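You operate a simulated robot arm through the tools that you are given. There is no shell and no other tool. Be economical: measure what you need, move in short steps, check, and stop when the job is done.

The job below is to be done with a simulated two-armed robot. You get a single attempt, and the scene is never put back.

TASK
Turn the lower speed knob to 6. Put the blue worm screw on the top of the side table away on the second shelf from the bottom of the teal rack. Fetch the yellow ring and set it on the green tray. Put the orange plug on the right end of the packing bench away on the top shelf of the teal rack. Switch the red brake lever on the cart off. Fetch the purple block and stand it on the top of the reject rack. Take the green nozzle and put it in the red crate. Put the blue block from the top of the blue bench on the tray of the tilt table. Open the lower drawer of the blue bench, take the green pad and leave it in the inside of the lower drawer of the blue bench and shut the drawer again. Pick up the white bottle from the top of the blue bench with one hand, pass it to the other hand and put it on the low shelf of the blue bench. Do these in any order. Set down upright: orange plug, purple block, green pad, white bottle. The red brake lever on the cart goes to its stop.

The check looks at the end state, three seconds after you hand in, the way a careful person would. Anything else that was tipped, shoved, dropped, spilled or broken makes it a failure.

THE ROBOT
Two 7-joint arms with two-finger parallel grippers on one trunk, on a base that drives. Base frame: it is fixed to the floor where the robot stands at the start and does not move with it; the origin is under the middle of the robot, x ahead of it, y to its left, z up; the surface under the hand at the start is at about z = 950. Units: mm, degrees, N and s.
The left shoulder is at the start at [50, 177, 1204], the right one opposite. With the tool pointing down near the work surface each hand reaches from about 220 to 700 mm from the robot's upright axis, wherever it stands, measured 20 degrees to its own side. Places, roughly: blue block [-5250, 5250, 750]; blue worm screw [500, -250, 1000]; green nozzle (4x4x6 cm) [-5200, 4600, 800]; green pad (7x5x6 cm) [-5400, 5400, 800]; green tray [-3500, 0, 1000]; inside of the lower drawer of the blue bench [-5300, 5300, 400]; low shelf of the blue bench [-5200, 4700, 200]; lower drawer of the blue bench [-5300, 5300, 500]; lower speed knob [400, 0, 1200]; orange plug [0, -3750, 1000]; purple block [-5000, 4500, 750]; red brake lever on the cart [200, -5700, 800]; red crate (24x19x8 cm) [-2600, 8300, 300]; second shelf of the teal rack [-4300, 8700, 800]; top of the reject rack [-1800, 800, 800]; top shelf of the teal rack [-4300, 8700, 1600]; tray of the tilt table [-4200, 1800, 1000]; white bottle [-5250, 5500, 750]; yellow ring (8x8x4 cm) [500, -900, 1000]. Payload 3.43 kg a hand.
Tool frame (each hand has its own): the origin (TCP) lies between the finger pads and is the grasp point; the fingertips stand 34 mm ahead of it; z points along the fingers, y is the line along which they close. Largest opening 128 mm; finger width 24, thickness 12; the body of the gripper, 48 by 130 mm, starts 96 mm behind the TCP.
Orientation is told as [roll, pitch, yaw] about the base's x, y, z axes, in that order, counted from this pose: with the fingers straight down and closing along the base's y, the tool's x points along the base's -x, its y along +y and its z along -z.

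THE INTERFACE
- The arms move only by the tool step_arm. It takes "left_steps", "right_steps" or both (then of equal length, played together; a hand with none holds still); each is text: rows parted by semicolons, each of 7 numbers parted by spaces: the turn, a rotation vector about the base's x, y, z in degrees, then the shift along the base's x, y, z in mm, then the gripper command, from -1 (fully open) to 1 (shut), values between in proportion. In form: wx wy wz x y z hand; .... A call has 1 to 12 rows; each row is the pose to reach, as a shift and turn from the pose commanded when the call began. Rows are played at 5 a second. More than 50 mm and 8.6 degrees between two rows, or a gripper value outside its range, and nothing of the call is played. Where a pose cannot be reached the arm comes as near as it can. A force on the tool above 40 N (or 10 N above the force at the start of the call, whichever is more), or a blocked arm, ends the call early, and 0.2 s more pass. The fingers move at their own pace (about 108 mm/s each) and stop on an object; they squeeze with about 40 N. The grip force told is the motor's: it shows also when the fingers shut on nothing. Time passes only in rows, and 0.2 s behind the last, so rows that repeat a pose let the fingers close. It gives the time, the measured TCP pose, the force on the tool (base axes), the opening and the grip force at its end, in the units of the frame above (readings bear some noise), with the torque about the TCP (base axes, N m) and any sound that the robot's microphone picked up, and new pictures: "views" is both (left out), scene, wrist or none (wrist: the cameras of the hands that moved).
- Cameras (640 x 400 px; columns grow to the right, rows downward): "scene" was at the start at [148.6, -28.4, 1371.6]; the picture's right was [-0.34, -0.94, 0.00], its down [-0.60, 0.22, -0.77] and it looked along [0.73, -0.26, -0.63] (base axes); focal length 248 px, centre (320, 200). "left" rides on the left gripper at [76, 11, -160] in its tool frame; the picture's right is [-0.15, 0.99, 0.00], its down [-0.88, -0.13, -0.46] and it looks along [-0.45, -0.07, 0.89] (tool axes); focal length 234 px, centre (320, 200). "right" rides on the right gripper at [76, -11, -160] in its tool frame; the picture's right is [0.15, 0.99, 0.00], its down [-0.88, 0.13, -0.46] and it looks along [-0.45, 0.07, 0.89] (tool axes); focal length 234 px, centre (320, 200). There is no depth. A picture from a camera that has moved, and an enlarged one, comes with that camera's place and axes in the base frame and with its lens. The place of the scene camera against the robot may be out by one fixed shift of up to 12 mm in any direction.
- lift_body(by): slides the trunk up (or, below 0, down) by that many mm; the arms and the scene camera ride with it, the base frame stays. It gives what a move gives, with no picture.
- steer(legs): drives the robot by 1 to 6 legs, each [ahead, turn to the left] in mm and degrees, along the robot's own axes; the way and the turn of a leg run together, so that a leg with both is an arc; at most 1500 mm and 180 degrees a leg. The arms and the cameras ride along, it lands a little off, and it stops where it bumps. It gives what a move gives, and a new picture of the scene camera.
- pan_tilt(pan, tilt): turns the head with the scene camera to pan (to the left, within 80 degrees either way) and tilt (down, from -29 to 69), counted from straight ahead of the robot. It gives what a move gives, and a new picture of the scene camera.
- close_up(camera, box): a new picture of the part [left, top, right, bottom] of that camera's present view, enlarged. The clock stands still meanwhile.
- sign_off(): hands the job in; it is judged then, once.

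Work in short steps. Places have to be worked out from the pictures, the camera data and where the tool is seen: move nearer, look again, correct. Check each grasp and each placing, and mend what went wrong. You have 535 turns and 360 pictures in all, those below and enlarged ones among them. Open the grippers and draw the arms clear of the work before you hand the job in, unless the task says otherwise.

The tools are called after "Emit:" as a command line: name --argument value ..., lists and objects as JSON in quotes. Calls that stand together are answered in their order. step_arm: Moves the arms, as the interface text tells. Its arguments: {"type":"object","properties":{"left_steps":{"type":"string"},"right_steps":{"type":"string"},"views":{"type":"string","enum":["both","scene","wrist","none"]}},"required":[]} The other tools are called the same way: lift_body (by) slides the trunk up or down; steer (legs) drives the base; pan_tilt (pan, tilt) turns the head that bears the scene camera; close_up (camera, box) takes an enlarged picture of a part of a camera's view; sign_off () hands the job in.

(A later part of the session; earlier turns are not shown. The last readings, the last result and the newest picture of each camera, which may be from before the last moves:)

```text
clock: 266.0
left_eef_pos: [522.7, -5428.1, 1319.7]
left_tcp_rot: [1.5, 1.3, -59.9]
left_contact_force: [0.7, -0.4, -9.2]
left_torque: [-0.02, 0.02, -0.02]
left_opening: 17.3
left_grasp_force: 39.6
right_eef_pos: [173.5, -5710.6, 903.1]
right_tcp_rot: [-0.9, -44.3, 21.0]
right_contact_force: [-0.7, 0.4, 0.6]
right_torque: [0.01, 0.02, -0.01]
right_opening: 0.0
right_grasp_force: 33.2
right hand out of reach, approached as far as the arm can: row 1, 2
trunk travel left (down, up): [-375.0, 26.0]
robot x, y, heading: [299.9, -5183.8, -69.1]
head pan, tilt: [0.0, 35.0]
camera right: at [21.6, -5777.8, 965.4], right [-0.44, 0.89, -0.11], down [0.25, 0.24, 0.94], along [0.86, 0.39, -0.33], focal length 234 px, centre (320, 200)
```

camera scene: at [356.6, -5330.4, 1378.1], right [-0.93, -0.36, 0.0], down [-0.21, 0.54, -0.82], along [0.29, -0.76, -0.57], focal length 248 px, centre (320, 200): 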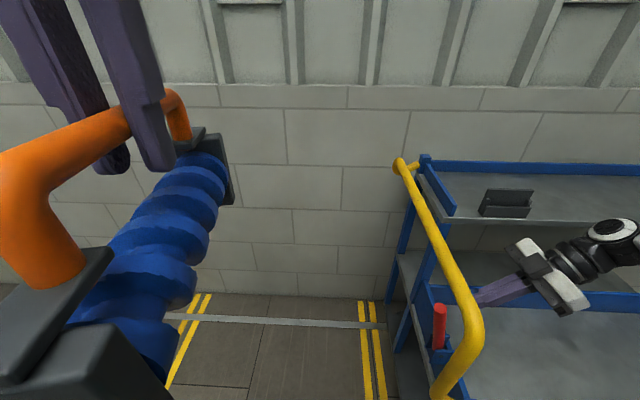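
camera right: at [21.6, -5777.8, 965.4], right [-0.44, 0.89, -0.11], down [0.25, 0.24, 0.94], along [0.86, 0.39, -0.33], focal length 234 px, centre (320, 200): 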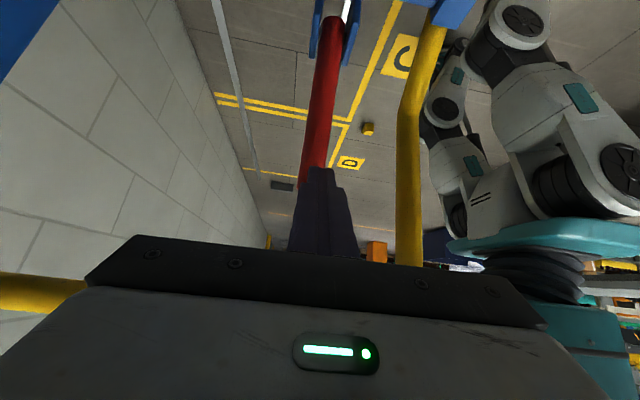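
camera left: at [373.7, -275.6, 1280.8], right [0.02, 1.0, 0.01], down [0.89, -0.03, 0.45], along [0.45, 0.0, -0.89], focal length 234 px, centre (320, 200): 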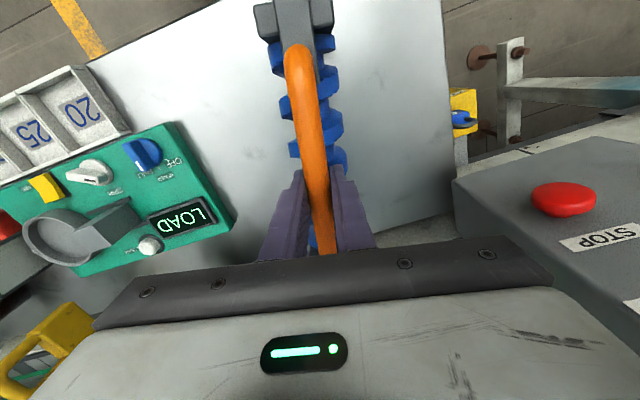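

Fingertips now behind the lever. A +2° base turn pushes it outward ≈18 mm.

Emit:
steer --legs '[[0, 2]]'

Emit:
step_arm --right_steps "0 0 0 0 0 0 1" --views "wrist"

```text
clock: 266.8
left_eef_pos: [532.1, -5419.1, 1320.3]
left_tcp_rot: [1.3, 1.3, -57.7]
left_contact_force: [0.2, 0.5, -8.6]
left_torque: [-0.01, -0.01, 0.02]
left_opening: 17.8
left_grasp_force: 39.8
right_eef_pos: [190.7, -5714.4, 902.2]
right_tcp_rot: [-1.0, -44.2, 23.0]
right_contact_force: [0.1, -0.3, -0.5]
right_torque: [-0.01, 0.03, -0.03]
right_opening: 0.0
right_grasp_force: 33.1
trunk travel left (down, up): [-375.0, 26.0]
robot x, y, heading: [300.9, -5183.6, -67.4]
head pan, tilt: [0.0, 35.0]
camera scene: at [361.7, -5327.2, 1378.2], right [-0.92, -0.39, 0.0], down [-0.22, 0.53, -0.82], along [0.32, -0.75, -0.57], focal length 248 px, centre (320, 200)
```

scene: 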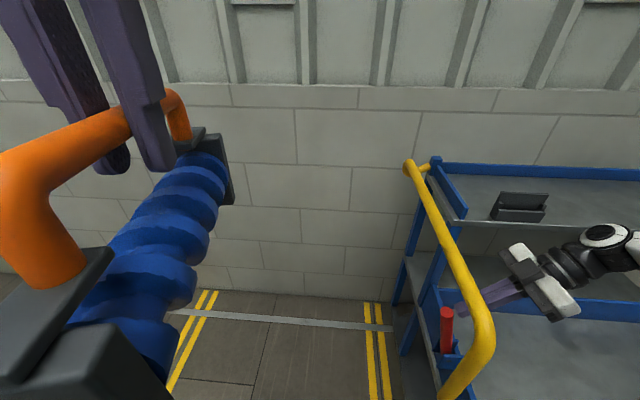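

```text
clock: 267.2
left_eef_pos: [530.5, -5418.3, 1319.4]
left_tcp_rot: [1.5, 1.3, -57.8]
left_contact_force: [-0.3, 0.0, -9.0]
left_torque: [0.0, 0.0, -0.01]
left_opening: 17.4
left_grasp_force: 40.0
right_eef_pos: [191.4, -5714.2, 903.1]
right_tcp_rot: [-0.9, -44.2, 22.9]
right_contact_force: [0.4, 0.0, -1.0]
right_torque: [-0.01, 0.0, 0.01]
right_opening: 0.3
right_grasp_force: 33.0
trunk travel left (down, up): [-375.0, 26.0]
robot x, y, heading: [300.9, -5180.7, -67.0]
head pan, tilt: [0.0, 35.0]
camera right: at [42.5, -5787.3, 965.5], right [-0.47, 0.87, -0.11], down [0.24, 0.25, 0.94], along [0.85, 0.42, -0.33], focal length 234 px, centre (320, 200)
```

right: 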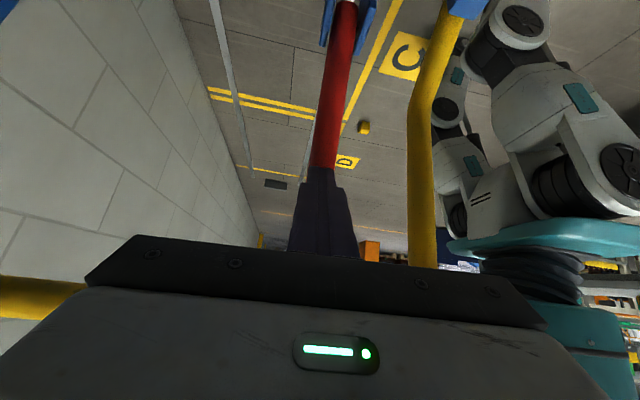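

Fingers aligned with the lever, about touching. Another +2°.

Emit:
steer --legs '[[0, 2]]'

Emit:
step_arm --right_steps "0 0 0 0 0 0 1" --views "wrist"

```text
clock: 268.0
left_eef_pos: [540.6, -5412.3, 1319.9]
left_tcp_rot: [1.5, 1.4, -55.9]
left_contact_force: [0.4, 1.1, -9.0]
left_torque: [0.0, 0.03, 0.03]
left_opening: 17.7
left_grasp_force: 39.9
right_eef_pos: [209.7, -5718.1, 903.6]
right_tcp_rot: [-0.8, -44.2, 24.9]
right_contact_force: [0.0, 0.8, -0.1]
right_torque: [-0.06, 0.01, -0.04]
right_opening: 0.1
right_grasp_force: 33.1
trunk travel left (down, up): [-375.0, 26.0]
robot x, y, heading: [297.7, -5181.3, -64.9]
head pan, tilt: [0.0, 35.0]
camera scene: at [366.6, -5325.0, 1378.2], right [-0.91, -0.42, 0.0], down [-0.24, 0.52, -0.82], along [0.34, -0.74, -0.57], focal length 248 px, centre (320, 200)
```

scene: 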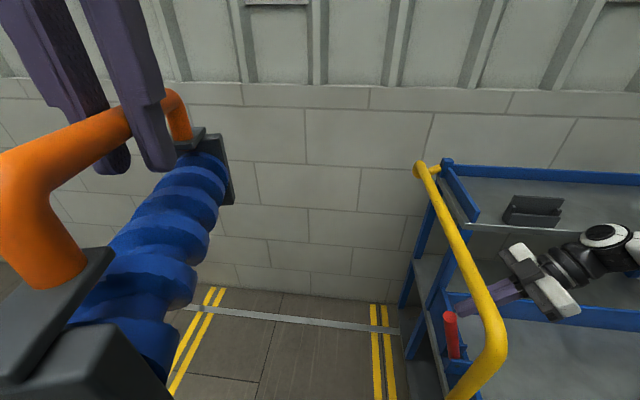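

```text
clock: 268.4
left_eef_pos: [539.8, -5410.8, 1319.4]
left_tcp_rot: [1.7, 1.3, -55.9]
left_contact_force: [0.6, -1.0, -8.6]
left_torque: [0.01, 0.03, 0.01]
left_opening: 17.4
left_grasp_force: 40.0
right_eef_pos: [208.7, -5718.3, 901.8]
right_tcp_rot: [-0.8, -44.2, 25.0]
right_contact_force: [-0.2, -1.0, -0.3]
right_torque: [0.03, 0.0, -0.02]
right_opening: 0.2
right_grasp_force: 33.0
trunk travel left (down, up): [-375.0, 26.0]
robot x, y, heading: [302.8, -5183.9, -65.2]
head pan, tilt: [0.0, 35.0]
camera right: at [63.5, -5796.0, 965.5], right [-0.5, 0.86, -0.11], down [0.23, 0.26, 0.94], along [0.83, 0.45, -0.33], focal length 234 px, centre (320, 200)
```

right: 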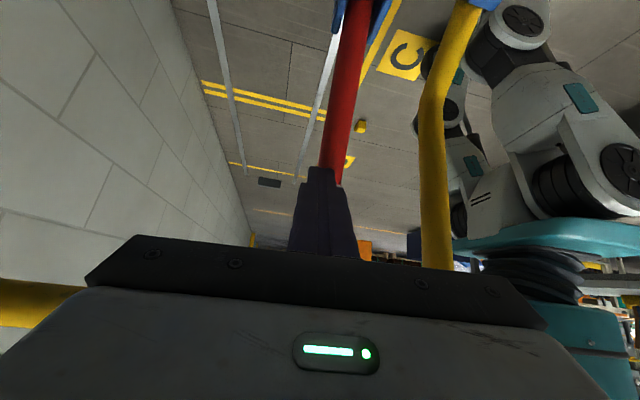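

No notable force; lever seems to follow a little. Another +3°.

Emit:
steer --legs '[[0, 3]]'

Emit:
close_up --camera "scene" --box '[390, 220, 550, 400]'

```text
clock: 269.2
left_eef_pos: [551.2, -5398.8, 1320.9]
left_tcp_rot: [1.3, 1.3, -52.9]
left_contact_force: [0.7, 0.0, -9.3]
left_torque: [-0.01, 0.01, -0.03]
left_opening: 17.3
left_grasp_force: 40.0
right_eef_pos: [237.9, -5721.9, 903.3]
right_tcp_rot: [-1.0, -44.3, 28.0]
right_contact_force: [-0.2, -0.2, 0.0]
right_torque: [-0.02, 0.03, 0.02]
right_opening: 0.0
right_grasp_force: 33.1
trunk travel left (down, up): [-375.0, 26.0]
robot x, y, heading: [304.7, -5183.1, -62.0]
head pan, tilt: [0.0, 35.0]
camera scene: at [374.2, -5321.3, 1378.2], right [-0.88, -0.47, 0.0], down [-0.27, 0.51, -0.82], along [0.38, -0.72, -0.57], focal length 248 px, centre (320, 200)
```

scene: 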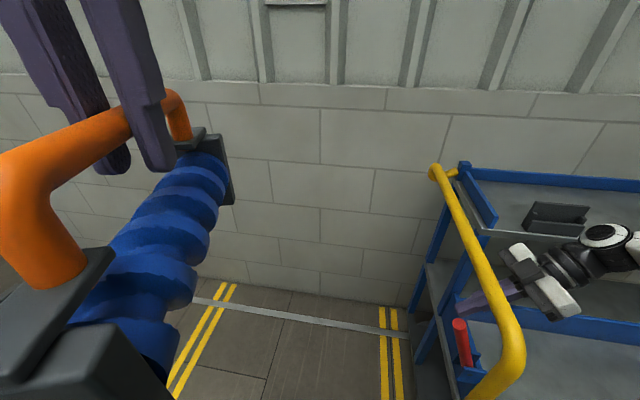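

```text
2.22 times, centred on (470, 310) of scene
camera zoom: at [374.2, -5321.3, 1378.2], right [-0.88, -0.47, 0.0], down [-0.27, 0.51, -0.82], along [0.38, -0.72, -0.57], focal length 551 px, centre (-13, -44)
```

zoom: 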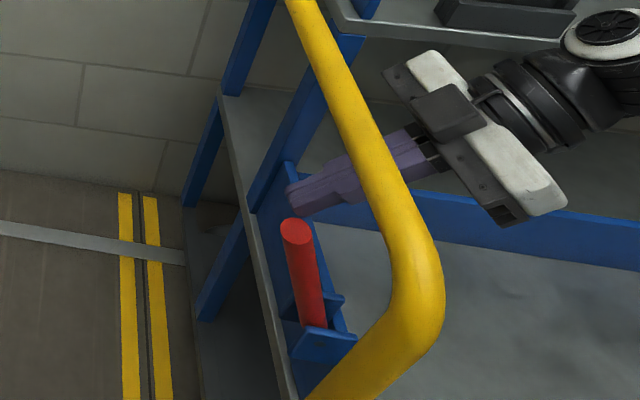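

The lever did move further: now ≈23° outward (was ≈14°), and the fingers have ridden over its top. I pull back, lower by ~30 mm and continue.

Emit:
step_arm --right_steps "0 0 0 -22 -8 0 1; 0 0 0 -45 -16 0 1; 0 0 0 -45 -14 -20 1; 0 0 0 -45 -12 -38 1" --views "wrist"

```text
clock: 270.2
left_eef_pos: [551.6, -5397.8, 1320.4]
left_tcp_rot: [1.5, 1.4, -52.9]
left_contact_force: [-0.1, -1.0, -8.0]
left_torque: [-0.01, 0.01, -0.04]
left_opening: 17.5
left_grasp_force: 40.3
right_eef_pos: [187.2, -5720.1, 882.3]
right_tcp_rot: [-1.0, -44.1, 27.9]
right_contact_force: [0.8, -0.1, -0.1]
right_torque: [0.0, -0.02, -0.02]
right_opening: 0.1
right_grasp_force: 33.5
right hand out of reach, approached as far as the arm can: row 3, 4
trunk travel left (down, up): [-375.0, 26.0]
robot x, y, heading: [302.8, -5179.9, -62.2]
head pan, tilt: [0.0, 35.0]
camera right: at [45.5, -5805.1, 945.4], right [-0.55, 0.83, -0.11], down [0.22, 0.27, 0.94], along [0.81, 0.49, -0.33], focal length 234 px, centre (320, 200)
```

right: 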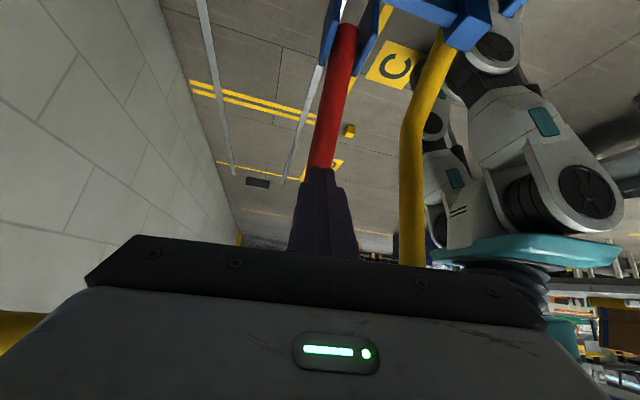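

Aligned and lower. Push with +5° turn.

Emit:
steer --legs '[[0, 5]]'

Emit:
close_up --camera "scene" --box '[390, 220, 550, 400]'

```text
clock: 271.1
left_eef_pos: [569.4, -5375.6, 1319.1]
left_tcp_rot: [1.4, 1.4, -47.9]
left_contact_force: [-0.3, 0.3, -8.6]
left_torque: [-0.02, 0.01, -0.01]
left_opening: 17.6
left_grasp_force: 40.6
right_eef_pos: [235.0, -5728.6, 882.7]
right_tcp_rot: [-1.1, -44.0, 33.1]
right_contact_force: [1.0, 0.2, -0.6]
right_torque: [0.01, 0.02, 0.03]
right_opening: 0.1
right_grasp_force: 33.0
trunk travel left (down, up): [-375.0, 26.0]
robot x, y, heading: [304.6, -5181.9, -56.9]
head pan, tilt: [0.0, 35.0]
camera scene: at [386.2, -5314.2, 1378.2], right [-0.84, -0.54, 0.0], down [-0.31, 0.48, -0.82], along [0.44, -0.69, -0.57], focal length 248 px, centre (320, 200)
```

scene: 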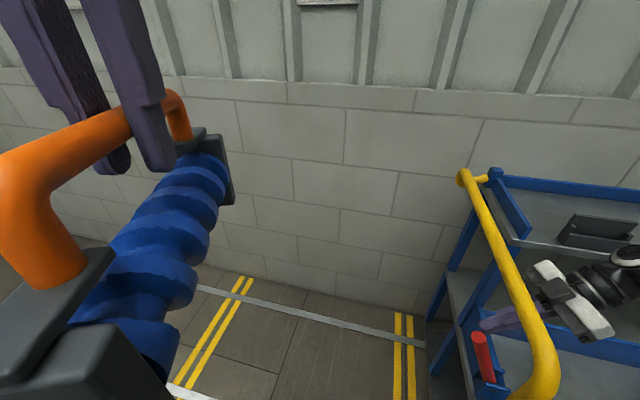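

```text
2.22 times, centred on (470, 310) of scene
camera zoom: at [386.2, -5314.2, 1378.2], right [-0.84, -0.54, 0.0], down [-0.31, 0.48, -0.82], along [0.44, -0.69, -0.57], focal length 551 px, centre (-13, -44)
```

zoom: 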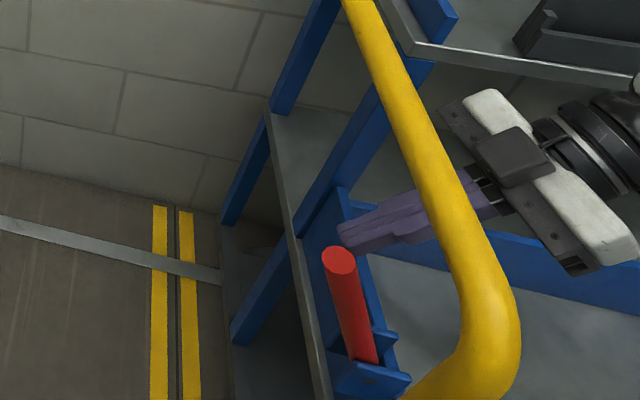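

The fingers slip behind the lever since it moves along the cart axis (y increasing). I pull back, shift +y, and push along the true axis with the arm.

Emit:
step_arm --right_steps "0 0 0 -25 -8 0 1; 0 0 0 -50 -14 0 1; 0 0 0 -50 12 0 1; 0 0 0 -50 32 0 1; 0 0 0 -35 37 0 1; 0 0 0 -20 42 0 1" --views "both"

```text
clock: 272.5
left_eef_pos: [570.1, -5376.2, 1319.2]
left_tcp_rot: [1.6, 1.3, -47.9]
left_contact_force: [-0.3, -0.1, -8.9]
left_torque: [0.02, -0.02, 0.01]
left_opening: 17.4
left_grasp_force: 40.4
right_eef_pos: [214.2, -5685.2, 882.7]
right_tcp_rot: [-1.0, -44.0, 32.9]
right_contact_force: [-0.2, 0.5, -0.4]
right_torque: [0.01, -0.02, 0.02]
right_opening: 0.1
right_grasp_force: 33.3
trunk travel left (down, up): [-375.0, 26.0]
robot x, y, heading: [299.5, -5184.0, -57.1]
head pan, tilt: [0.0, 35.0]
camera scene: at [385.6, -5314.4, 1378.2], right [-0.84, -0.54, 0.0], down [-0.31, 0.48, -0.82], along [0.44, -0.69, -0.57], focal length 248 px, centre (320, 200)
camera right: at [81.3, -5782.8, 945.2], right [-0.62, 0.78, -0.11], down [0.19, 0.29, 0.94], along [0.76, 0.56, -0.33], focal length 234 px, centre (320, 200)
```

scene: 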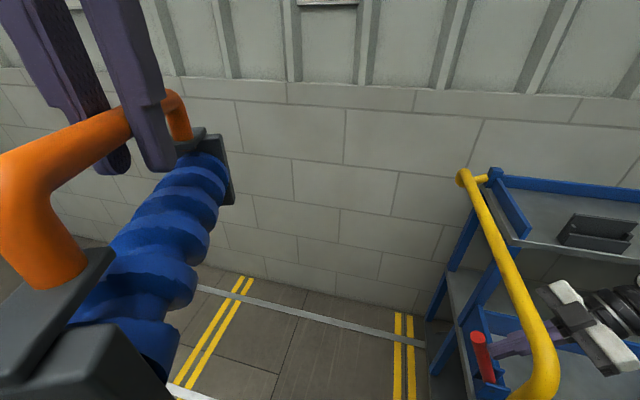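
right: 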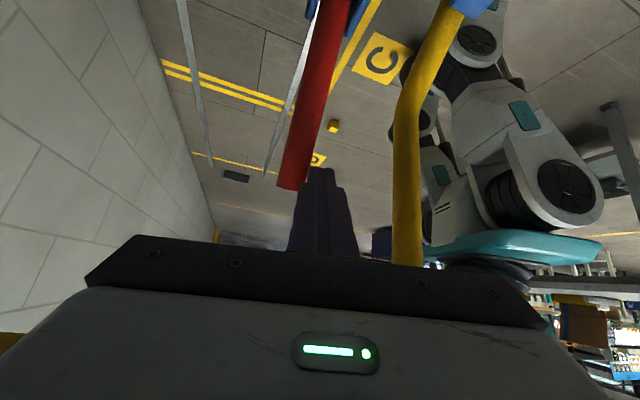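

Now 20 mm to the front of it; correct by ~15 mm and push along the axis.

Emit:
step_arm --right_steps "0 0 0 -4 -14 0 1; 0 0 0 8 -12 0 1; 0 0 0 20 -8 0 1; 0 0 0 32 -4 0 1; 0 0 0 44 0 0 1" --views "both"

```text
clock: 273.7
left_eef_pos: [568.4, -5376.2, 1321.3]
left_tcp_rot: [1.5, 1.3, -48.0]
left_contact_force: [-0.3, -0.2, -8.8]
left_torque: [-0.03, 0.0, 0.03]
left_opening: 17.4
left_grasp_force: 40.3
right_eef_pos: [259.1, -5684.9, 881.8]
right_tcp_rot: [-1.1, -44.2, 33.0]
right_contact_force: [0.0, 0.2, 0.1]
right_torque: [0.03, 0.01, 0.0]
right_opening: 0.1
right_grasp_force: 32.6
trunk travel left (down, up): [-375.0, 26.0]
robot x, y, heading: [300.6, -5180.1, -57.2]
head pan, tilt: [0.0, 35.0]
camera scene: at [385.2, -5314.7, 1378.2], right [-0.84, -0.54, 0.0], down [-0.31, 0.48, -0.82], along [0.44, -0.69, -0.57], focal length 248 px, centre (320, 200)
camera right: at [125.6, -5782.6, 945.0], right [-0.62, 0.78, -0.11], down [0.19, 0.29, 0.94], along [0.76, 0.56, -0.33], focal length 234 px, centre (320, 200)
```

scene: 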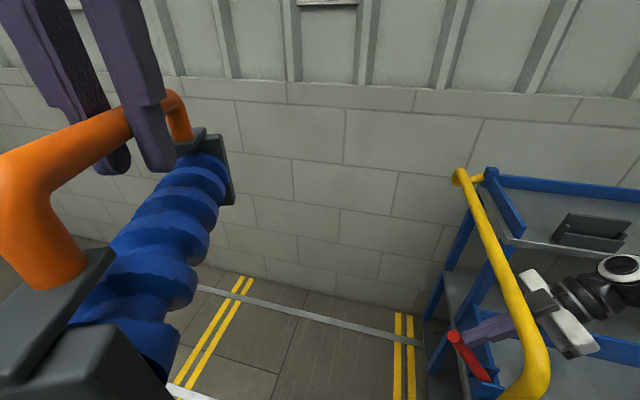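
right: 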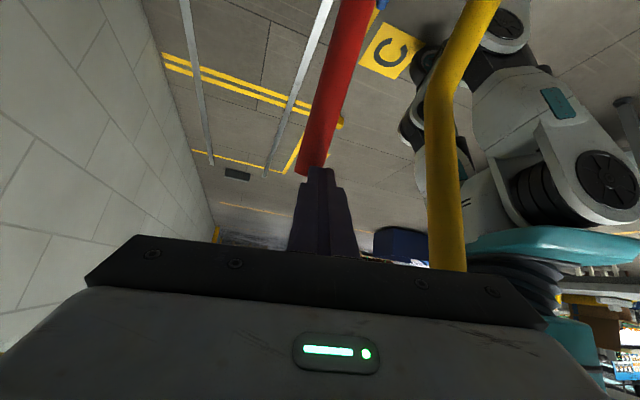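

The lever swung much further (≈40°), while the cart shifted only ~10 mm. I push another 18 mm and compare.

Emit:
step_arm --right_steps "0 0 0 9 1 -5 1; 0 0 0 18 3 -10 1" --views "both"

```text
clock: 274.3
left_eef_pos: [570.7, -5375.9, 1319.1]
left_tcp_rot: [1.4, 1.3, -47.8]
left_contact_force: [0.2, -0.3, -9.3]
left_torque: [0.01, 0.01, -0.03]
left_opening: 17.4
left_grasp_force: 40.3
right_eef_pos: [275.6, -5682.4, 869.8]
right_tcp_rot: [-0.7, -43.7, 32.6]
right_contact_force: [0.3, 0.2, -0.9]
right_torque: [-0.01, -0.02, 0.01]
right_opening: 0.2
right_grasp_force: 33.3
trunk travel left (down, up): [-375.0, 26.0]
robot x, y, heading: [299.4, -5185.3, -57.2]
head pan, tilt: [0.0, 35.0]
camera scene: at [386.8, -5314.3, 1377.8], right [-0.84, -0.54, 0.0], down [-0.31, 0.48, -0.82], along [0.44, -0.69, -0.57], focal length 248 px, centre (320, 200)
camera right: at [142.3, -5779.4, 933.2], right [-0.62, 0.78, -0.11], down [0.2, 0.29, 0.94], along [0.76, 0.55, -0.33], focal length 234 px, centre (320, 200)
```

scene: 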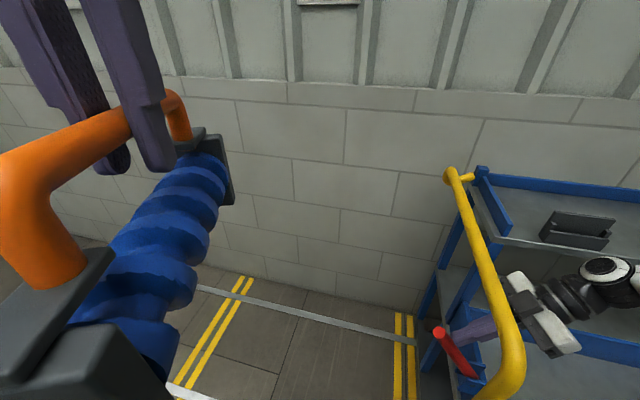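
right: 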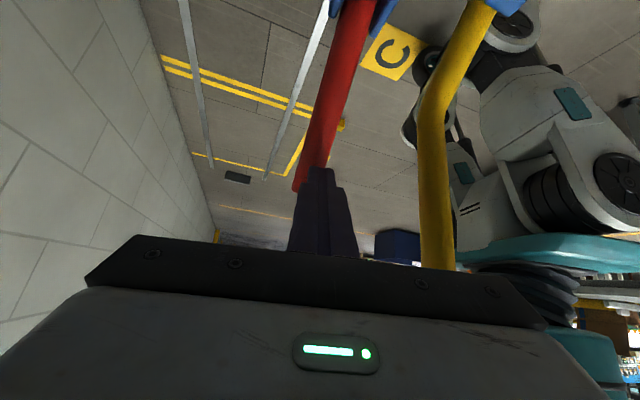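

Now only the cart rolled (lever angle unchanged at ≈40°), so the lever is on its stop. I withdraw over the tray, turn the hand vertical, and go to the outer side of the bar.

Emit:
step_arm --right_steps "0 0 0 -40 -14 0 1; 0 0 0 -80 -28 5 1; -3.9 6.1 0 -85 -28 45 1; -7.8 12.3 0 -85 -28 90 1; -11.7 18.4 0 -85 -28 135 1; -15.6 24.5 0 -85 -28 180 1; -19.6 30.7 0 -75 -28 220 1; -23.5 36.8 0 -50 -30 255 1; -23.5 36.8 0 -10 -32 275 1; -23.5 36.8 0 30 -34 290 1; -23.5 36.8 0 70 -36 290 1; -23.5 36.8 0 100 -38 290 1" --views "both"

```text
clock: 276.9
left_eef_pos: [569.1, -5376.6, 1319.4]
left_tcp_rot: [1.5, 1.4, -47.9]
left_contact_force: [-0.9, -0.3, -9.2]
left_torque: [0.01, 0.02, -0.02]
left_opening: 17.5
left_grasp_force: 40.3
right_eef_pos: [378.2, -5721.0, 1161.8]
right_tcp_rot: [-0.7, -0.4, 33.0]
right_contact_force: [-0.4, 0.0, -0.7]
right_torque: [0.05, 0.01, 0.0]
right_opening: 0.0
right_grasp_force: 33.1
trunk travel left (down, up): [-375.0, 26.0]
robot x, y, heading: [303.7, -5184.1, -57.4]
head pan, tilt: [0.0, 35.0]
camera scene: at [386.0, -5315.0, 1378.1], right [-0.84, -0.54, 0.0], down [-0.31, 0.48, -0.82], along [0.44, -0.69, -0.57], focal length 248 px, centre (320, 200)
camera right: at [318.6, -5770.8, 1321.6], right [-0.66, 0.75, -0.01], down [0.66, 0.59, 0.46], along [0.35, 0.3, -0.89], focal length 234 px, centre (320, 200)
```

scene: 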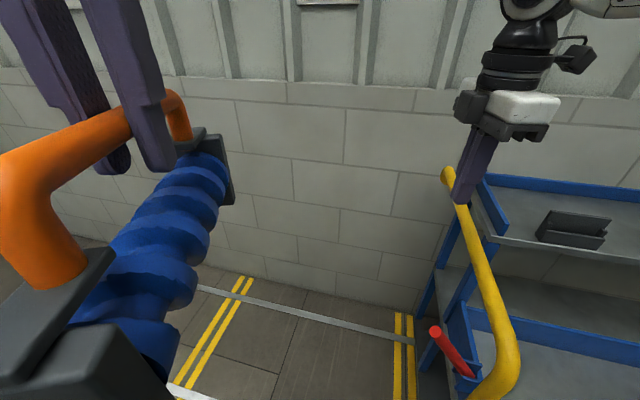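
right: 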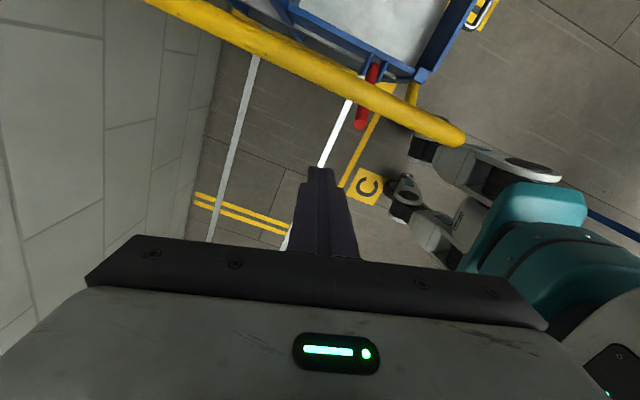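

Bar now ≈38 mm displaced from its restored position. I lower the fingers outside the bar and push ~ (gap 56 + 24) mm first.

Emit:
step_arm --right_steps "0 0 0 0 0 -45 1; 0 0 0 0 0 -90 1; 0 0 0 0 0 -135 1; 0 0 0 -10 -3 -150 1; 0 0 0 -25 -8 -150 1; 0 0 0 -40 -13 -150 1; 0 0 0 -52 -17 -150 1; 0 0 0 -62 -20 -150 1; 0 0 0 -70 -23 -150 1; 0 0 0 -76 -24 -150 1" --views "both"

```text
clock: 279.1
left_eef_pos: [568.6, -5375.9, 1320.7]
left_tcp_rot: [1.4, 1.3, -47.9]
left_contact_force: [-0.2, 0.6, -8.2]
left_torque: [-0.02, 0.0, -0.03]
left_opening: 17.6
left_grasp_force: 40.4
right_eef_pos: [300.3, -5745.2, 1012.8]
right_tcp_rot: [-0.7, -0.3, 32.9]
right_contact_force: [-0.4, 0.2, -0.2]
right_torque: [0.01, 0.0, -0.02]
right_opening: 0.0
right_grasp_force: 33.1
trunk travel left (down, up): [-375.0, 26.0]
robot x, y, heading: [301.4, -5180.7, -57.0]
head pan, tilt: [0.0, 35.0]
camera scene: at [385.2, -5314.5, 1378.3], right [-0.84, -0.54, 0.0], down [-0.31, 0.48, -0.82], along [0.44, -0.69, -0.57], focal length 248 px, centre (320, 200)
camera right: at [240.9, -5794.8, 1172.8], right [-0.66, 0.75, -0.01], down [0.66, 0.59, 0.46], along [0.35, 0.29, -0.89], focal length 234 px, centre (320, 200)
```

scene: 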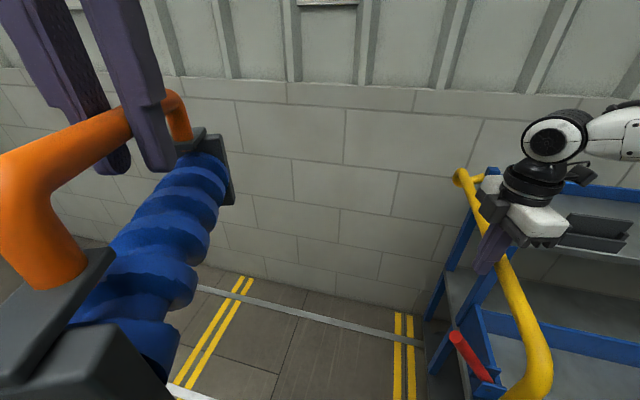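
right: 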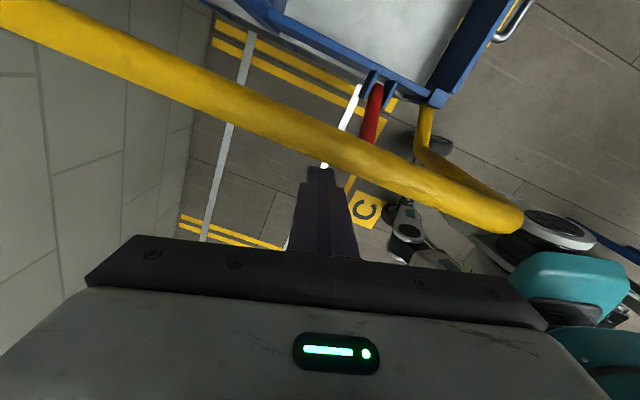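

The cart is nearly back (tray box and bar positions match the earlier frame within a few px). I withdraw and check from viewpoint A.

Emit:
step_arm --right_steps "0 0 0 20 6 0 1; 0 0 0 35 12 30 1; 0 0 0 40 30 70 1; 0 0 0 40 60 105 1; 0 0 0 30 95 140 1; 0 0 0 20 130 175 1; 0 0 0 0 165 205 1; 0 0 0 -20 200 235 1" --views "none"

Emit:
steer --legs '[[0, 36.6], [-525, 0], [0, -39.5]]'

```text
refused: row 5 steps farther than a row can; nothing moved
```

```text
clock: 285.8
left_eef_pos: [64.8, -5205.4, 1320.0]
left_tcp_rot: [1.5, 1.3, -51.0]
left_contact_force: [0.5, 0.1, -8.2]
left_torque: [-0.03, -0.01, 0.01]
left_opening: 17.5
left_grasp_force: 39.9
right_eef_pos: [-223.8, -5559.0, 1012.7]
right_tcp_rot: [-0.8, -0.5, 29.7]
right_contact_force: [-0.5, -0.5, -0.5]
right_torque: [0.0, -0.02, 0.0]
right_opening: 0.0
right_grasp_force: 33.2
trunk travel left (down, up): [-375.0, 26.0]
robot x, y, heading: [-194.3, -4995.9, -60.2]
head pan, tilt: [0.0, 35.0]
camera scene: at [-115.6, -5133.8, 1378.2], right [-0.87, -0.5, 0.0], down [-0.28, 0.5, -0.82], along [0.41, -0.71, -0.57], focal length 248 px, centre (320, 200)
```

scene: 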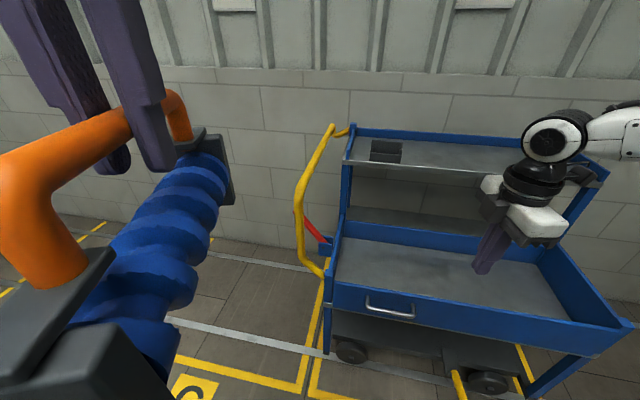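

Note to self: the arm retreat had been refused; luckily the drive was clear of the cart. Now I zoom to the same region as before to compare the cart corner against the floor line.

Emit:
close_up --camera "scene" --box '[290, 180, 390, 290]'

```text
3.64 times, centred on (340, 235) of scene
camera zoom: at [-115.6, -5133.8, 1378.2], right [-0.87, -0.5, 0.0], down [-0.28, 0.5, -0.82], along [0.41, -0.71, -0.57], focal length 901 px, centre (247, 73)
```

zoom: 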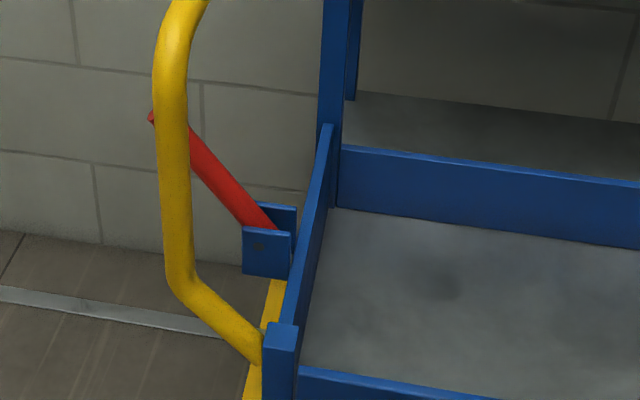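

The lever is clearly far outward. Against the wall joints the cart is still ≈14 mm off toward +x; I'll correct that. Raise the hand first.

Emit:
step_arm --right_steps "0 0 0 0 0 45 1; 0 0 0 15 4 85 1; 0 0 0 35 9 125 1; 0 0 0 50 14 160 1" --views "none"

```text
clock: 286.8
left_eef_pos: [64.4, -5205.7, 1319.2]
left_tcp_rot: [1.5, 1.3, -50.9]
left_contact_force: [1.5, -0.3, -7.7]
left_torque: [0.0, -0.03, 0.04]
left_opening: 17.6
left_grasp_force: 39.9
right_eef_pos: [-172.4, -5543.9, 1171.7]
right_tcp_rot: [-0.7, -0.2, 29.8]
right_contact_force: [-0.1, 0.2, 0.3]
right_torque: [-0.01, 0.05, 0.0]
right_opening: 0.0
right_grasp_force: 33.3
trunk travel left (down, up): [-375.0, 26.0]
robot x, y, heading: [-193.7, -4998.2, -60.3]
head pan, tilt: [0.0, 35.0]
```

Emit:
steer --legs '[[0, 39.7], [525, 0], [0, -36.6]]'

```text
clock: 293.4
left_eef_pos: [573.4, -5368.8, 1320.7]
left_tcp_rot: [1.5, 1.3, -47.2]
left_contact_force: [0.5, -0.5, -9.0]
left_torque: [-0.02, -0.04, -0.05]
left_opening: 17.5
left_grasp_force: 40.2
right_eef_pos: [357.5, -5723.3, 1172.9]
right_tcp_rot: [-0.6, -0.3, 33.5]
right_contact_force: [0.7, 0.7, 0.3]
right_torque: [-0.01, -0.05, 0.0]
right_opening: 0.0
right_grasp_force: 33.2
trunk travel left (down, up): [-375.0, 26.0]
robot x, y, heading: [306.2, -5175.0, -56.7]
head pan, tilt: [0.0, 35.0]
camera scene: at [389.7, -5309.7, 1378.2], right [-0.83, -0.55, 0.0], down [-0.32, 0.48, -0.82], along [0.45, -0.68, -0.57], focal length 248 px, centre (320, 200)
```

scene: 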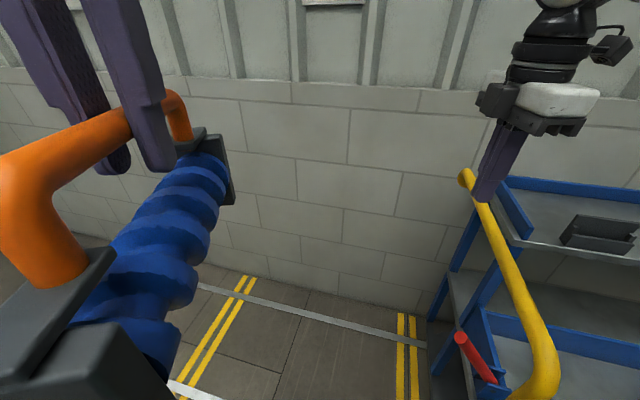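

Descend outside the bar and push so that the contact goes 15 mm beyond the last one.

Emit:
step_arm --right_steps "0 0 0 0 0 -45 1; 0 0 0 0 0 -90 1; 0 0 0 0 0 -135 1; 0 0 0 -10 -3 -160 1; 0 0 0 -25 -8 -160 1; 0 0 0 -40 -13 -160 1; 0 0 0 -52 -17 -160 1; 0 0 0 -60 -19 -160 1; 0 0 0 -66 -21 -160 1; 0 0 0 -72 -23 -160 1; 0 0 0 -72 -23 -160 1" --views "none"

```text
clock: 295.8
left_eef_pos: [573.7, -5369.7, 1319.9]
left_tcp_rot: [1.5, 1.3, -47.2]
left_contact_force: [0.2, -0.4, -9.5]
left_torque: [-0.01, -0.04, -0.01]
left_opening: 17.6
left_grasp_force: 40.3
right_eef_pos: [285.6, -5746.2, 1010.6]
right_tcp_rot: [-0.6, -0.3, 33.4]
right_contact_force: [0.8, -0.5, 0.4]
right_torque: [0.0, -0.02, -0.02]
right_opening: 0.0
right_grasp_force: 32.6
trunk travel left (down, up): [-375.0, 26.0]
robot x, y, heading: [306.2, -5175.7, -56.6]
head pan, tilt: [0.0, 35.0]
```

Back away from the bar and up.

Emit:
step_arm --right_steps "0 0 0 20 6 0 1; 0 0 0 40 14 20 1; 0 0 0 45 25 60 1; 0 0 0 45 40 100 1; 0 0 0 40 55 140 1; 0 0 0 30 75 175 1; 0 0 0 20 95 210 1; 0 0 0 10 120 240 1" --views "none"

```text
clock: 297.6
left_eef_pos: [574.0, -5367.7, 1321.1]
left_tcp_rot: [1.6, 1.3, -47.3]
left_contact_force: [0.4, 0.9, -8.9]
left_torque: [0.01, -0.03, 0.0]
left_opening: 17.6
left_grasp_force: 40.3
right_eef_pos: [296.2, -5626.2, 1251.7]
right_tcp_rot: [-0.7, -0.4, 33.5]
right_contact_force: [-1.1, 0.1, 0.6]
right_torque: [-0.04, -0.05, 0.0]
right_opening: 0.1
right_grasp_force: 32.8
trunk travel left (down, up): [-375.0, 26.0]
robot x, y, heading: [306.7, -5177.1, -56.7]
head pan, tilt: [0.0, 35.0]
```

Emit:
steer --legs '[[0, 36.6], [-528, 0], [0, -39.5]]'

Emit:
close_up --camera "scene" --box '[290, 180, 390, 290]'

```text
clock: 304.2
left_eef_pos: [72.3, -5204.2, 1319.2]
left_tcp_rot: [1.5, 1.3, -49.8]
left_contact_force: [-0.8, 0.2, -8.4]
left_torque: [0.0, -0.02, -0.01]
left_opening: 17.2
left_grasp_force: 40.3
right_eef_pos: [-215.1, -5449.9, 1252.6]
right_tcp_rot: [-0.6, -0.4, 31.1]
right_contact_force: [0.2, 0.5, -0.8]
right_torque: [0.01, -0.02, -0.03]
right_opening: 0.1
right_grasp_force: 32.9
trunk travel left (down, up): [-375.0, 26.0]
robot x, y, heading: [-189.6, -5005.4, -58.9]
head pan, tilt: [0.0, 35.0]
camera scene: at [-109.2, -5136.3, 1378.2], right [-0.86, -0.52, 0.0], down [-0.3, 0.49, -0.82], along [0.42, -0.7, -0.57], focal length 248 px, centre (320, 200)
```

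scene: 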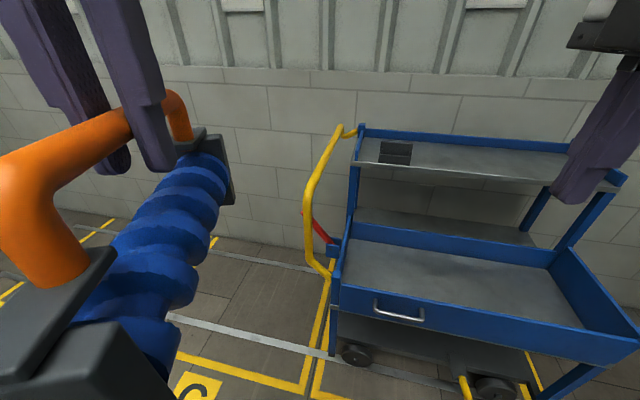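

```text
3.64 times, centred on (340, 235) of scene
camera zoom: at [-109.2, -5136.3, 1378.2], right [-0.86, -0.52, 0.0], down [-0.3, 0.49, -0.82], along [0.42, -0.7, -0.57], focal length 901 px, centre (247, 73)
```

zoom: 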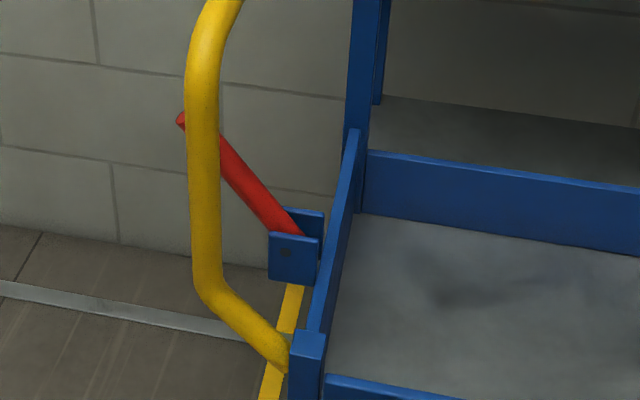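

The cart is within a few mm of its original place and the lever rests at its outward stop. Next: the orange plug. I drive back out around the conveyor the way I came.

Emit:
steer --legs '[[0, 61], [-1310, 0], [0, 88], [1450, 0], [600, 0], [0, -94]]'

```text
clock: 331.0
left_eef_pos: [-1136.8, -2879.6, 1318.5]
left_tcp_rot: [1.5, 1.2, 4.1]
left_contact_force: [0.4, -0.2, -9.3]
left_torque: [0.0, 0.01, -0.02]
left_opening: 17.4
left_grasp_force: 40.0
right_eef_pos: [-1108.0, -3257.6, 1252.0]
right_tcp_rot: [-0.8, -0.4, 84.9]
right_contact_force: [0.0, -0.5, -0.2]
right_torque: [-0.03, -0.03, 0.02]
right_opening: 0.0
right_grasp_force: 32.7
trunk travel left (down, up): [-375.0, 26.0]
robot x, y, heading: [-1456.0, -2973.3, -4.9]
head pan, tilt: [0.0, 35.0]
camera scene: at [-1298.8, -2985.9, 1378.2], right [-0.09, -1.0, 0.0], down [-0.57, 0.05, -0.82], along [0.82, -0.07, -0.57], focal length 248 px, centre (320, 200)
```

scene: 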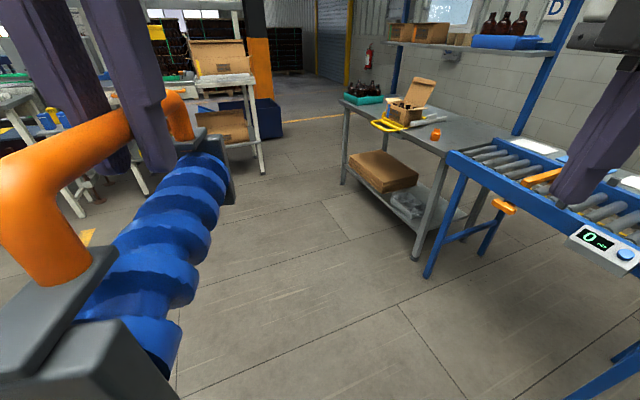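

Plug at ≈[-170,-3633]. Drive to ≈[-30,-3090] and face the bench.

Emit:
steer --legs '[[1400, 0], [0, -67]]'

```text
clock: 340.9
left_eef_pos: [142.4, -3356.6, 1319.0]
left_tcp_rot: [1.5, 1.2, -63.1]
left_contact_force: [0.5, -0.6, -8.2]
left_torque: [0.02, -0.03, 0.02]
left_opening: 17.7
left_grasp_force: 40.7
right_eef_pos: [-194.5, -3529.7, 1251.9]
right_tcp_rot: [-0.8, -0.4, 17.7]
right_contact_force: [0.5, -1.6, 0.5]
right_torque: [0.01, 0.0, 0.03]
right_opening: 0.2
right_grasp_force: 33.0
trunk travel left (down, up): [-375.0, 26.0]
robot x, y, heading: [-66.5, -3098.8, -72.3]
head pan, tilt: [0.0, 35.0]
camera scene: at [-18.7, -3249.4, 1378.2], right [-0.95, -0.31, 0.0], down [-0.18, 0.55, -0.82], along [0.25, -0.78, -0.57], focal length 248 px, centre (320, 200)
```

scene: 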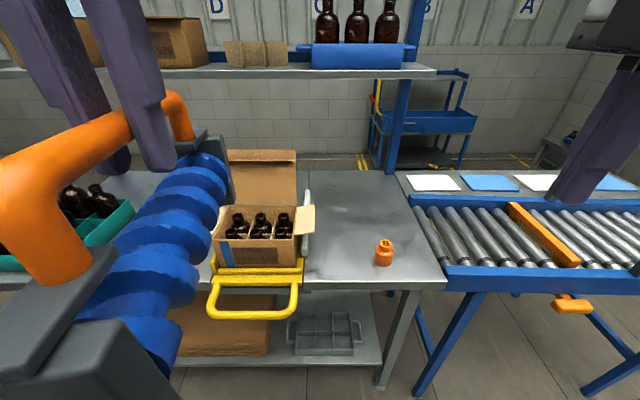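

Triangulated plug ≈[-38,-3720,905]. I turn to -55° and move 130 mm closer so it lies well to my right hand.

Emit:
steer --legs '[[0, 17], [130, 0]]'

```text
clock: 343.1
left_eef_pos: [282.8, -3391.0, 1320.4]
left_tcp_rot: [1.5, 1.2, -45.8]
left_contact_force: [1.6, -1.5, -9.3]
left_torque: [0.02, 0.01, 0.01]
left_opening: 17.5
left_grasp_force: 39.8
right_eef_pos: [13.4, -3655.3, 1251.3]
right_tcp_rot: [-0.6, -0.2, 35.0]
right_contact_force: [0.3, 0.0, -0.1]
right_torque: [-0.01, 0.02, -0.02]
right_opening: 0.0
right_grasp_force: 32.6
trunk travel left (down, up): [-375.0, 26.0]
robot x, y, heading: [6.2, -3207.3, -54.9]
head pan, tilt: [0.0, 35.0]
camera scene: at [98.6, -3335.3, 1378.1], right [-0.82, -0.57, 0.0], down [-0.33, 0.47, -0.82], along [0.47, -0.67, -0.57], focal length 248 px, centre (320, 200)
```

scene: 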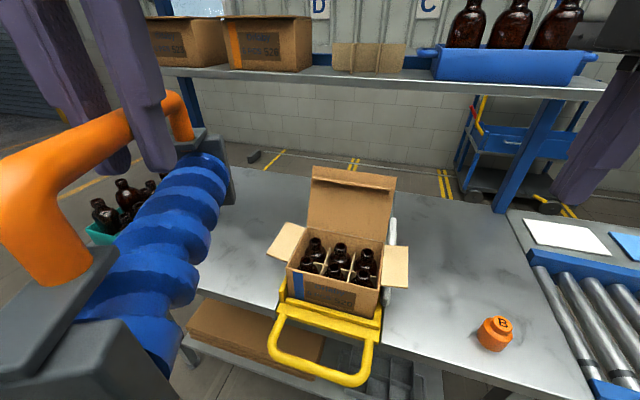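

Plug confirmed ≈[-35,-3718,905]. Since its shelf is at 1600 mm I'll grasp it with near-horizontal fingers. I back off 150 mm, face -65°, then re-orient the right hand.

Emit:
steer --legs '[[-150, 0], [0, -10]]'

Emit:
step_arm --right_steps "0 0 -8.2 0 0 0 0; 0 0 -16.4 0 0 0 -1; 0 0 -24.6 0 0 0 -1; 0 0 -32.8 0 0 0 -1; 0 0 -41 0 0 0 -1; 0 0 -49.2 0 0 0 -1; 0 0 -57.4 0 0 0 -1; 0 0 -65.6 0 0 0 -1; 0 0 -73.8 0 0 0 -1; 0 0 -82 0 0 0 -1; 0 0 -90 0 0 0 -1" --views "none"

```text
clock: 345.2
left_eef_pos: [161.8, -3312.5, 1320.3]
left_tcp_rot: [1.7, 1.3, -55.8]
left_contact_force: [0.1, -0.2, -9.2]
left_torque: [0.0, 0.03, -0.01]
left_opening: 17.4
left_grasp_force: 40.1
right_eef_pos: [-151.2, -3525.2, 1252.4]
right_tcp_rot: [-0.7, -0.4, 25.0]
right_contact_force: [-0.5, -0.6, 0.4]
right_torque: [-0.01, 0.0, -0.02]
right_opening: 0.0
right_grasp_force: 33.2
trunk travel left (down, up): [-375.0, 26.0]
robot x, y, heading: [-71.6, -3083.6, -65.1]
head pan, tilt: [0.0, 35.0]
camera scene: at [-11.7, -3225.9, 1378.2], right [-0.91, -0.42, 0.0], down [-0.24, 0.52, -0.82], along [0.35, -0.74, -0.57], focal length 248 px, centre (320, 200)
```

scene: 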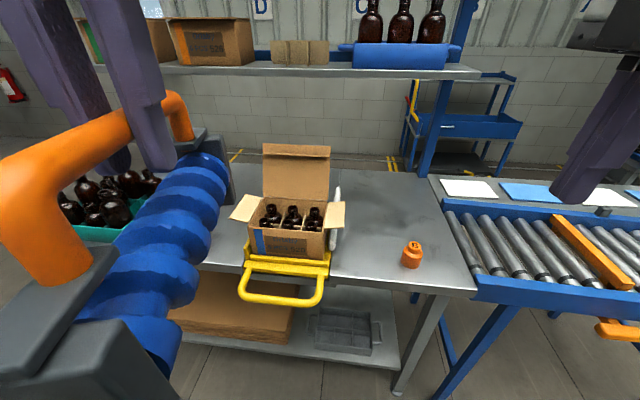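

```text
clock: 347.6
left_eef_pos: [161.8, -3310.1, 1320.3]
left_tcp_rot: [1.5, 1.4, -55.8]
left_contact_force: [0.2, 0.0, -9.1]
left_torque: [-0.01, 0.0, 0.02]
left_opening: 17.4
left_grasp_force: 40.4
right_eef_pos: [-150.3, -3526.6, 1252.3]
right_tcp_rot: [-0.7, -0.5, -65.3]
right_contact_force: [0.3, -0.9, 0.1]
right_torque: [-0.01, -0.01, -0.01]
right_opening: 128.1
right_grasp_force: 0.1
trunk travel left (down, up): [-375.0, 26.0]
robot x, y, heading: [-82.7, -3083.1, -64.9]
head pan, tilt: [0.0, 35.0]
```

Now pitch the hand forward 70° while moving ahead and down.

Emit:
step_arm --right_steps "-7.05 -3.29 0 7 -14 -10 -1; -14.1 -6.6 0 14 -28 -25 -1; -21.1 -9.9 0 21 -42 -45 -1; -28.2 -13.2 0 28 -56 -65 -1; -35.2 -16.4 0 32 -66 -85 -1; -42.3 -19.7 0 36 -76 -105 -1; -49.3 -23 0 40 -84 -125 -1; -56.4 -26.3 0 42 -90 -150 -1; -63.4 -29.6 0 42 -90 -175 -1" --views "both"

```text
clock: 349.6
left_eef_pos: [161.5, -3311.6, 1320.4]
left_tcp_rot: [1.6, 1.3, -55.7]
left_contact_force: [-0.7, 0.0, -8.6]
left_torque: [0.03, -0.01, -0.02]
left_opening: 17.6
left_grasp_force: 40.2
right_eef_pos: [-99.7, -3638.8, 1072.6]
right_tcp_rot: [-0.1, -70.3, -65.7]
right_contact_force: [-0.2, -1.0, 0.5]
right_torque: [0.03, 0.02, 0.0]
right_opening: 128.1
right_grasp_force: 0.0
right hand out of reach, approached as far as the arm can: row 8, 9
trunk travel left (down, up): [-375.0, 26.0]
robot x, y, heading: [-76.3, -3082.4, -65.0]
head pan, tilt: [0.0, 35.0]
camera scene: at [-11.7, -3226.3, 1378.2], right [-0.91, -0.42, 0.0], down [-0.24, 0.52, -0.82], along [0.35, -0.74, -0.57], focal length 248 px, centre (320, 200)
camera right: at [-181.7, -3483.4, 1055.1], right [0.88, 0.45, -0.14], down [0.07, 0.17, 0.98], along [0.47, -0.88, 0.12], focal length 234 px, centre (320, 200)
```

scene: 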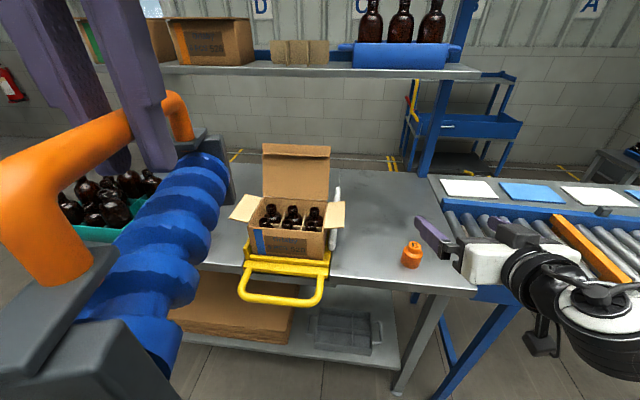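
right: 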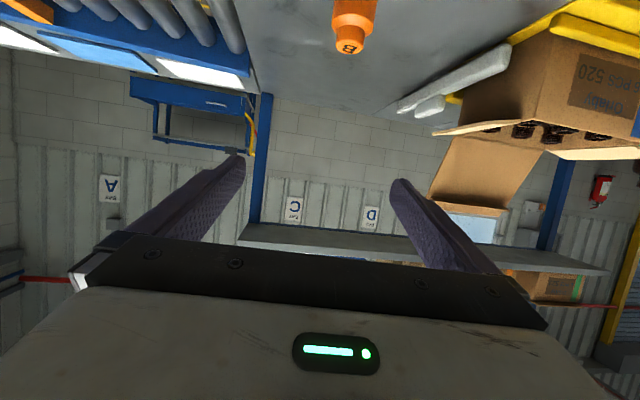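

Plug seen in the wrist view at ≈[-48,-3718]. I lower to a pre-grasp about 85 mm short of it.

Emit:
step_arm --right_steps "0 0 0 4 0 -45 -1; 0 0 0 8 2 -90 -0.6; 0 0 0 12 4 -125 -0.4; 0 0 0 14 4 -145 -0.4" --views "both"

Emit:
close_up --camera "right" --box '[240, 60, 400, 220]'

```text
clock: 350.6
left_eef_pos: [161.7, -3311.4, 1320.5]
left_tcp_rot: [1.6, 1.4, -55.8]
left_contact_force: [1.6, -0.4, -8.0]
left_torque: [0.02, 0.01, -0.03]
left_opening: 17.6
left_grasp_force: 40.2
right_eef_pos: [-98.4, -3639.3, 954.1]
right_tcp_rot: [-0.5, -70.3, -65.3]
right_contact_force: [-0.3, 0.1, -0.3]
right_torque: [0.02, 0.01, 0.01]
right_opening: 89.5
right_grasp_force: 0.1
right hand out of reach, approached as far as the arm can: row 3, 4
trunk travel left (down, up): [-375.0, 26.0]
robot x, y, heading: [-76.1, -3082.6, -64.9]
head pan, tilt: [0.0, 35.0]
camera scene: at [-11.5, -3225.6, 1378.2], right [-0.91, -0.42, 0.0], down [-0.24, 0.52, -0.82], along [0.35, -0.74, -0.57], focal length 248 px, centre (320, 200)
camera right: at [-179.8, -3484.8, 937.7], right [0.88, 0.45, -0.14], down [0.07, 0.17, 0.98], along [0.47, -0.87, 0.12], focal length 234 px, centre (320, 200)
```

scene: 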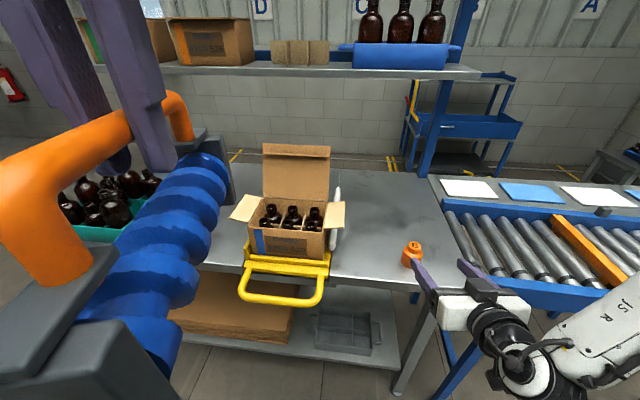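
right: 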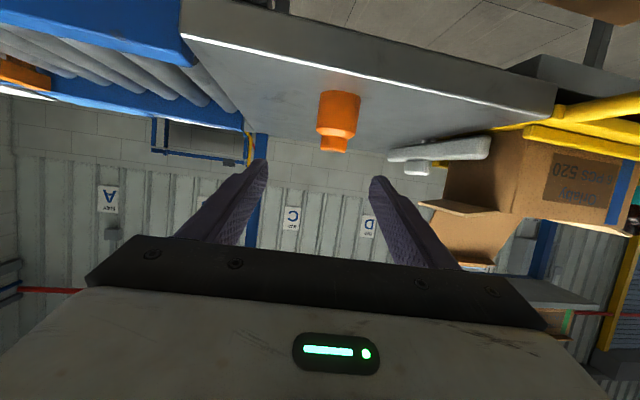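

```text
2.50 times, centred on (320, 140) of right
camera zoom: at [-179.8, -3484.8, 937.7], right [0.88, 0.45, -0.14], down [0.07, 0.17, 0.98], along [0.47, -0.87, 0.12], focal length 585 px, centre (320, 350)
```

zoom: 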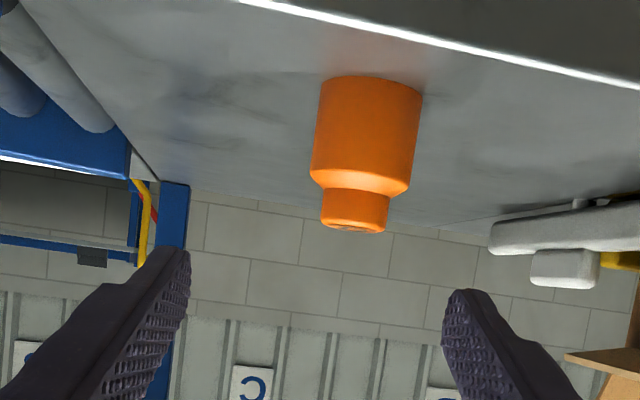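

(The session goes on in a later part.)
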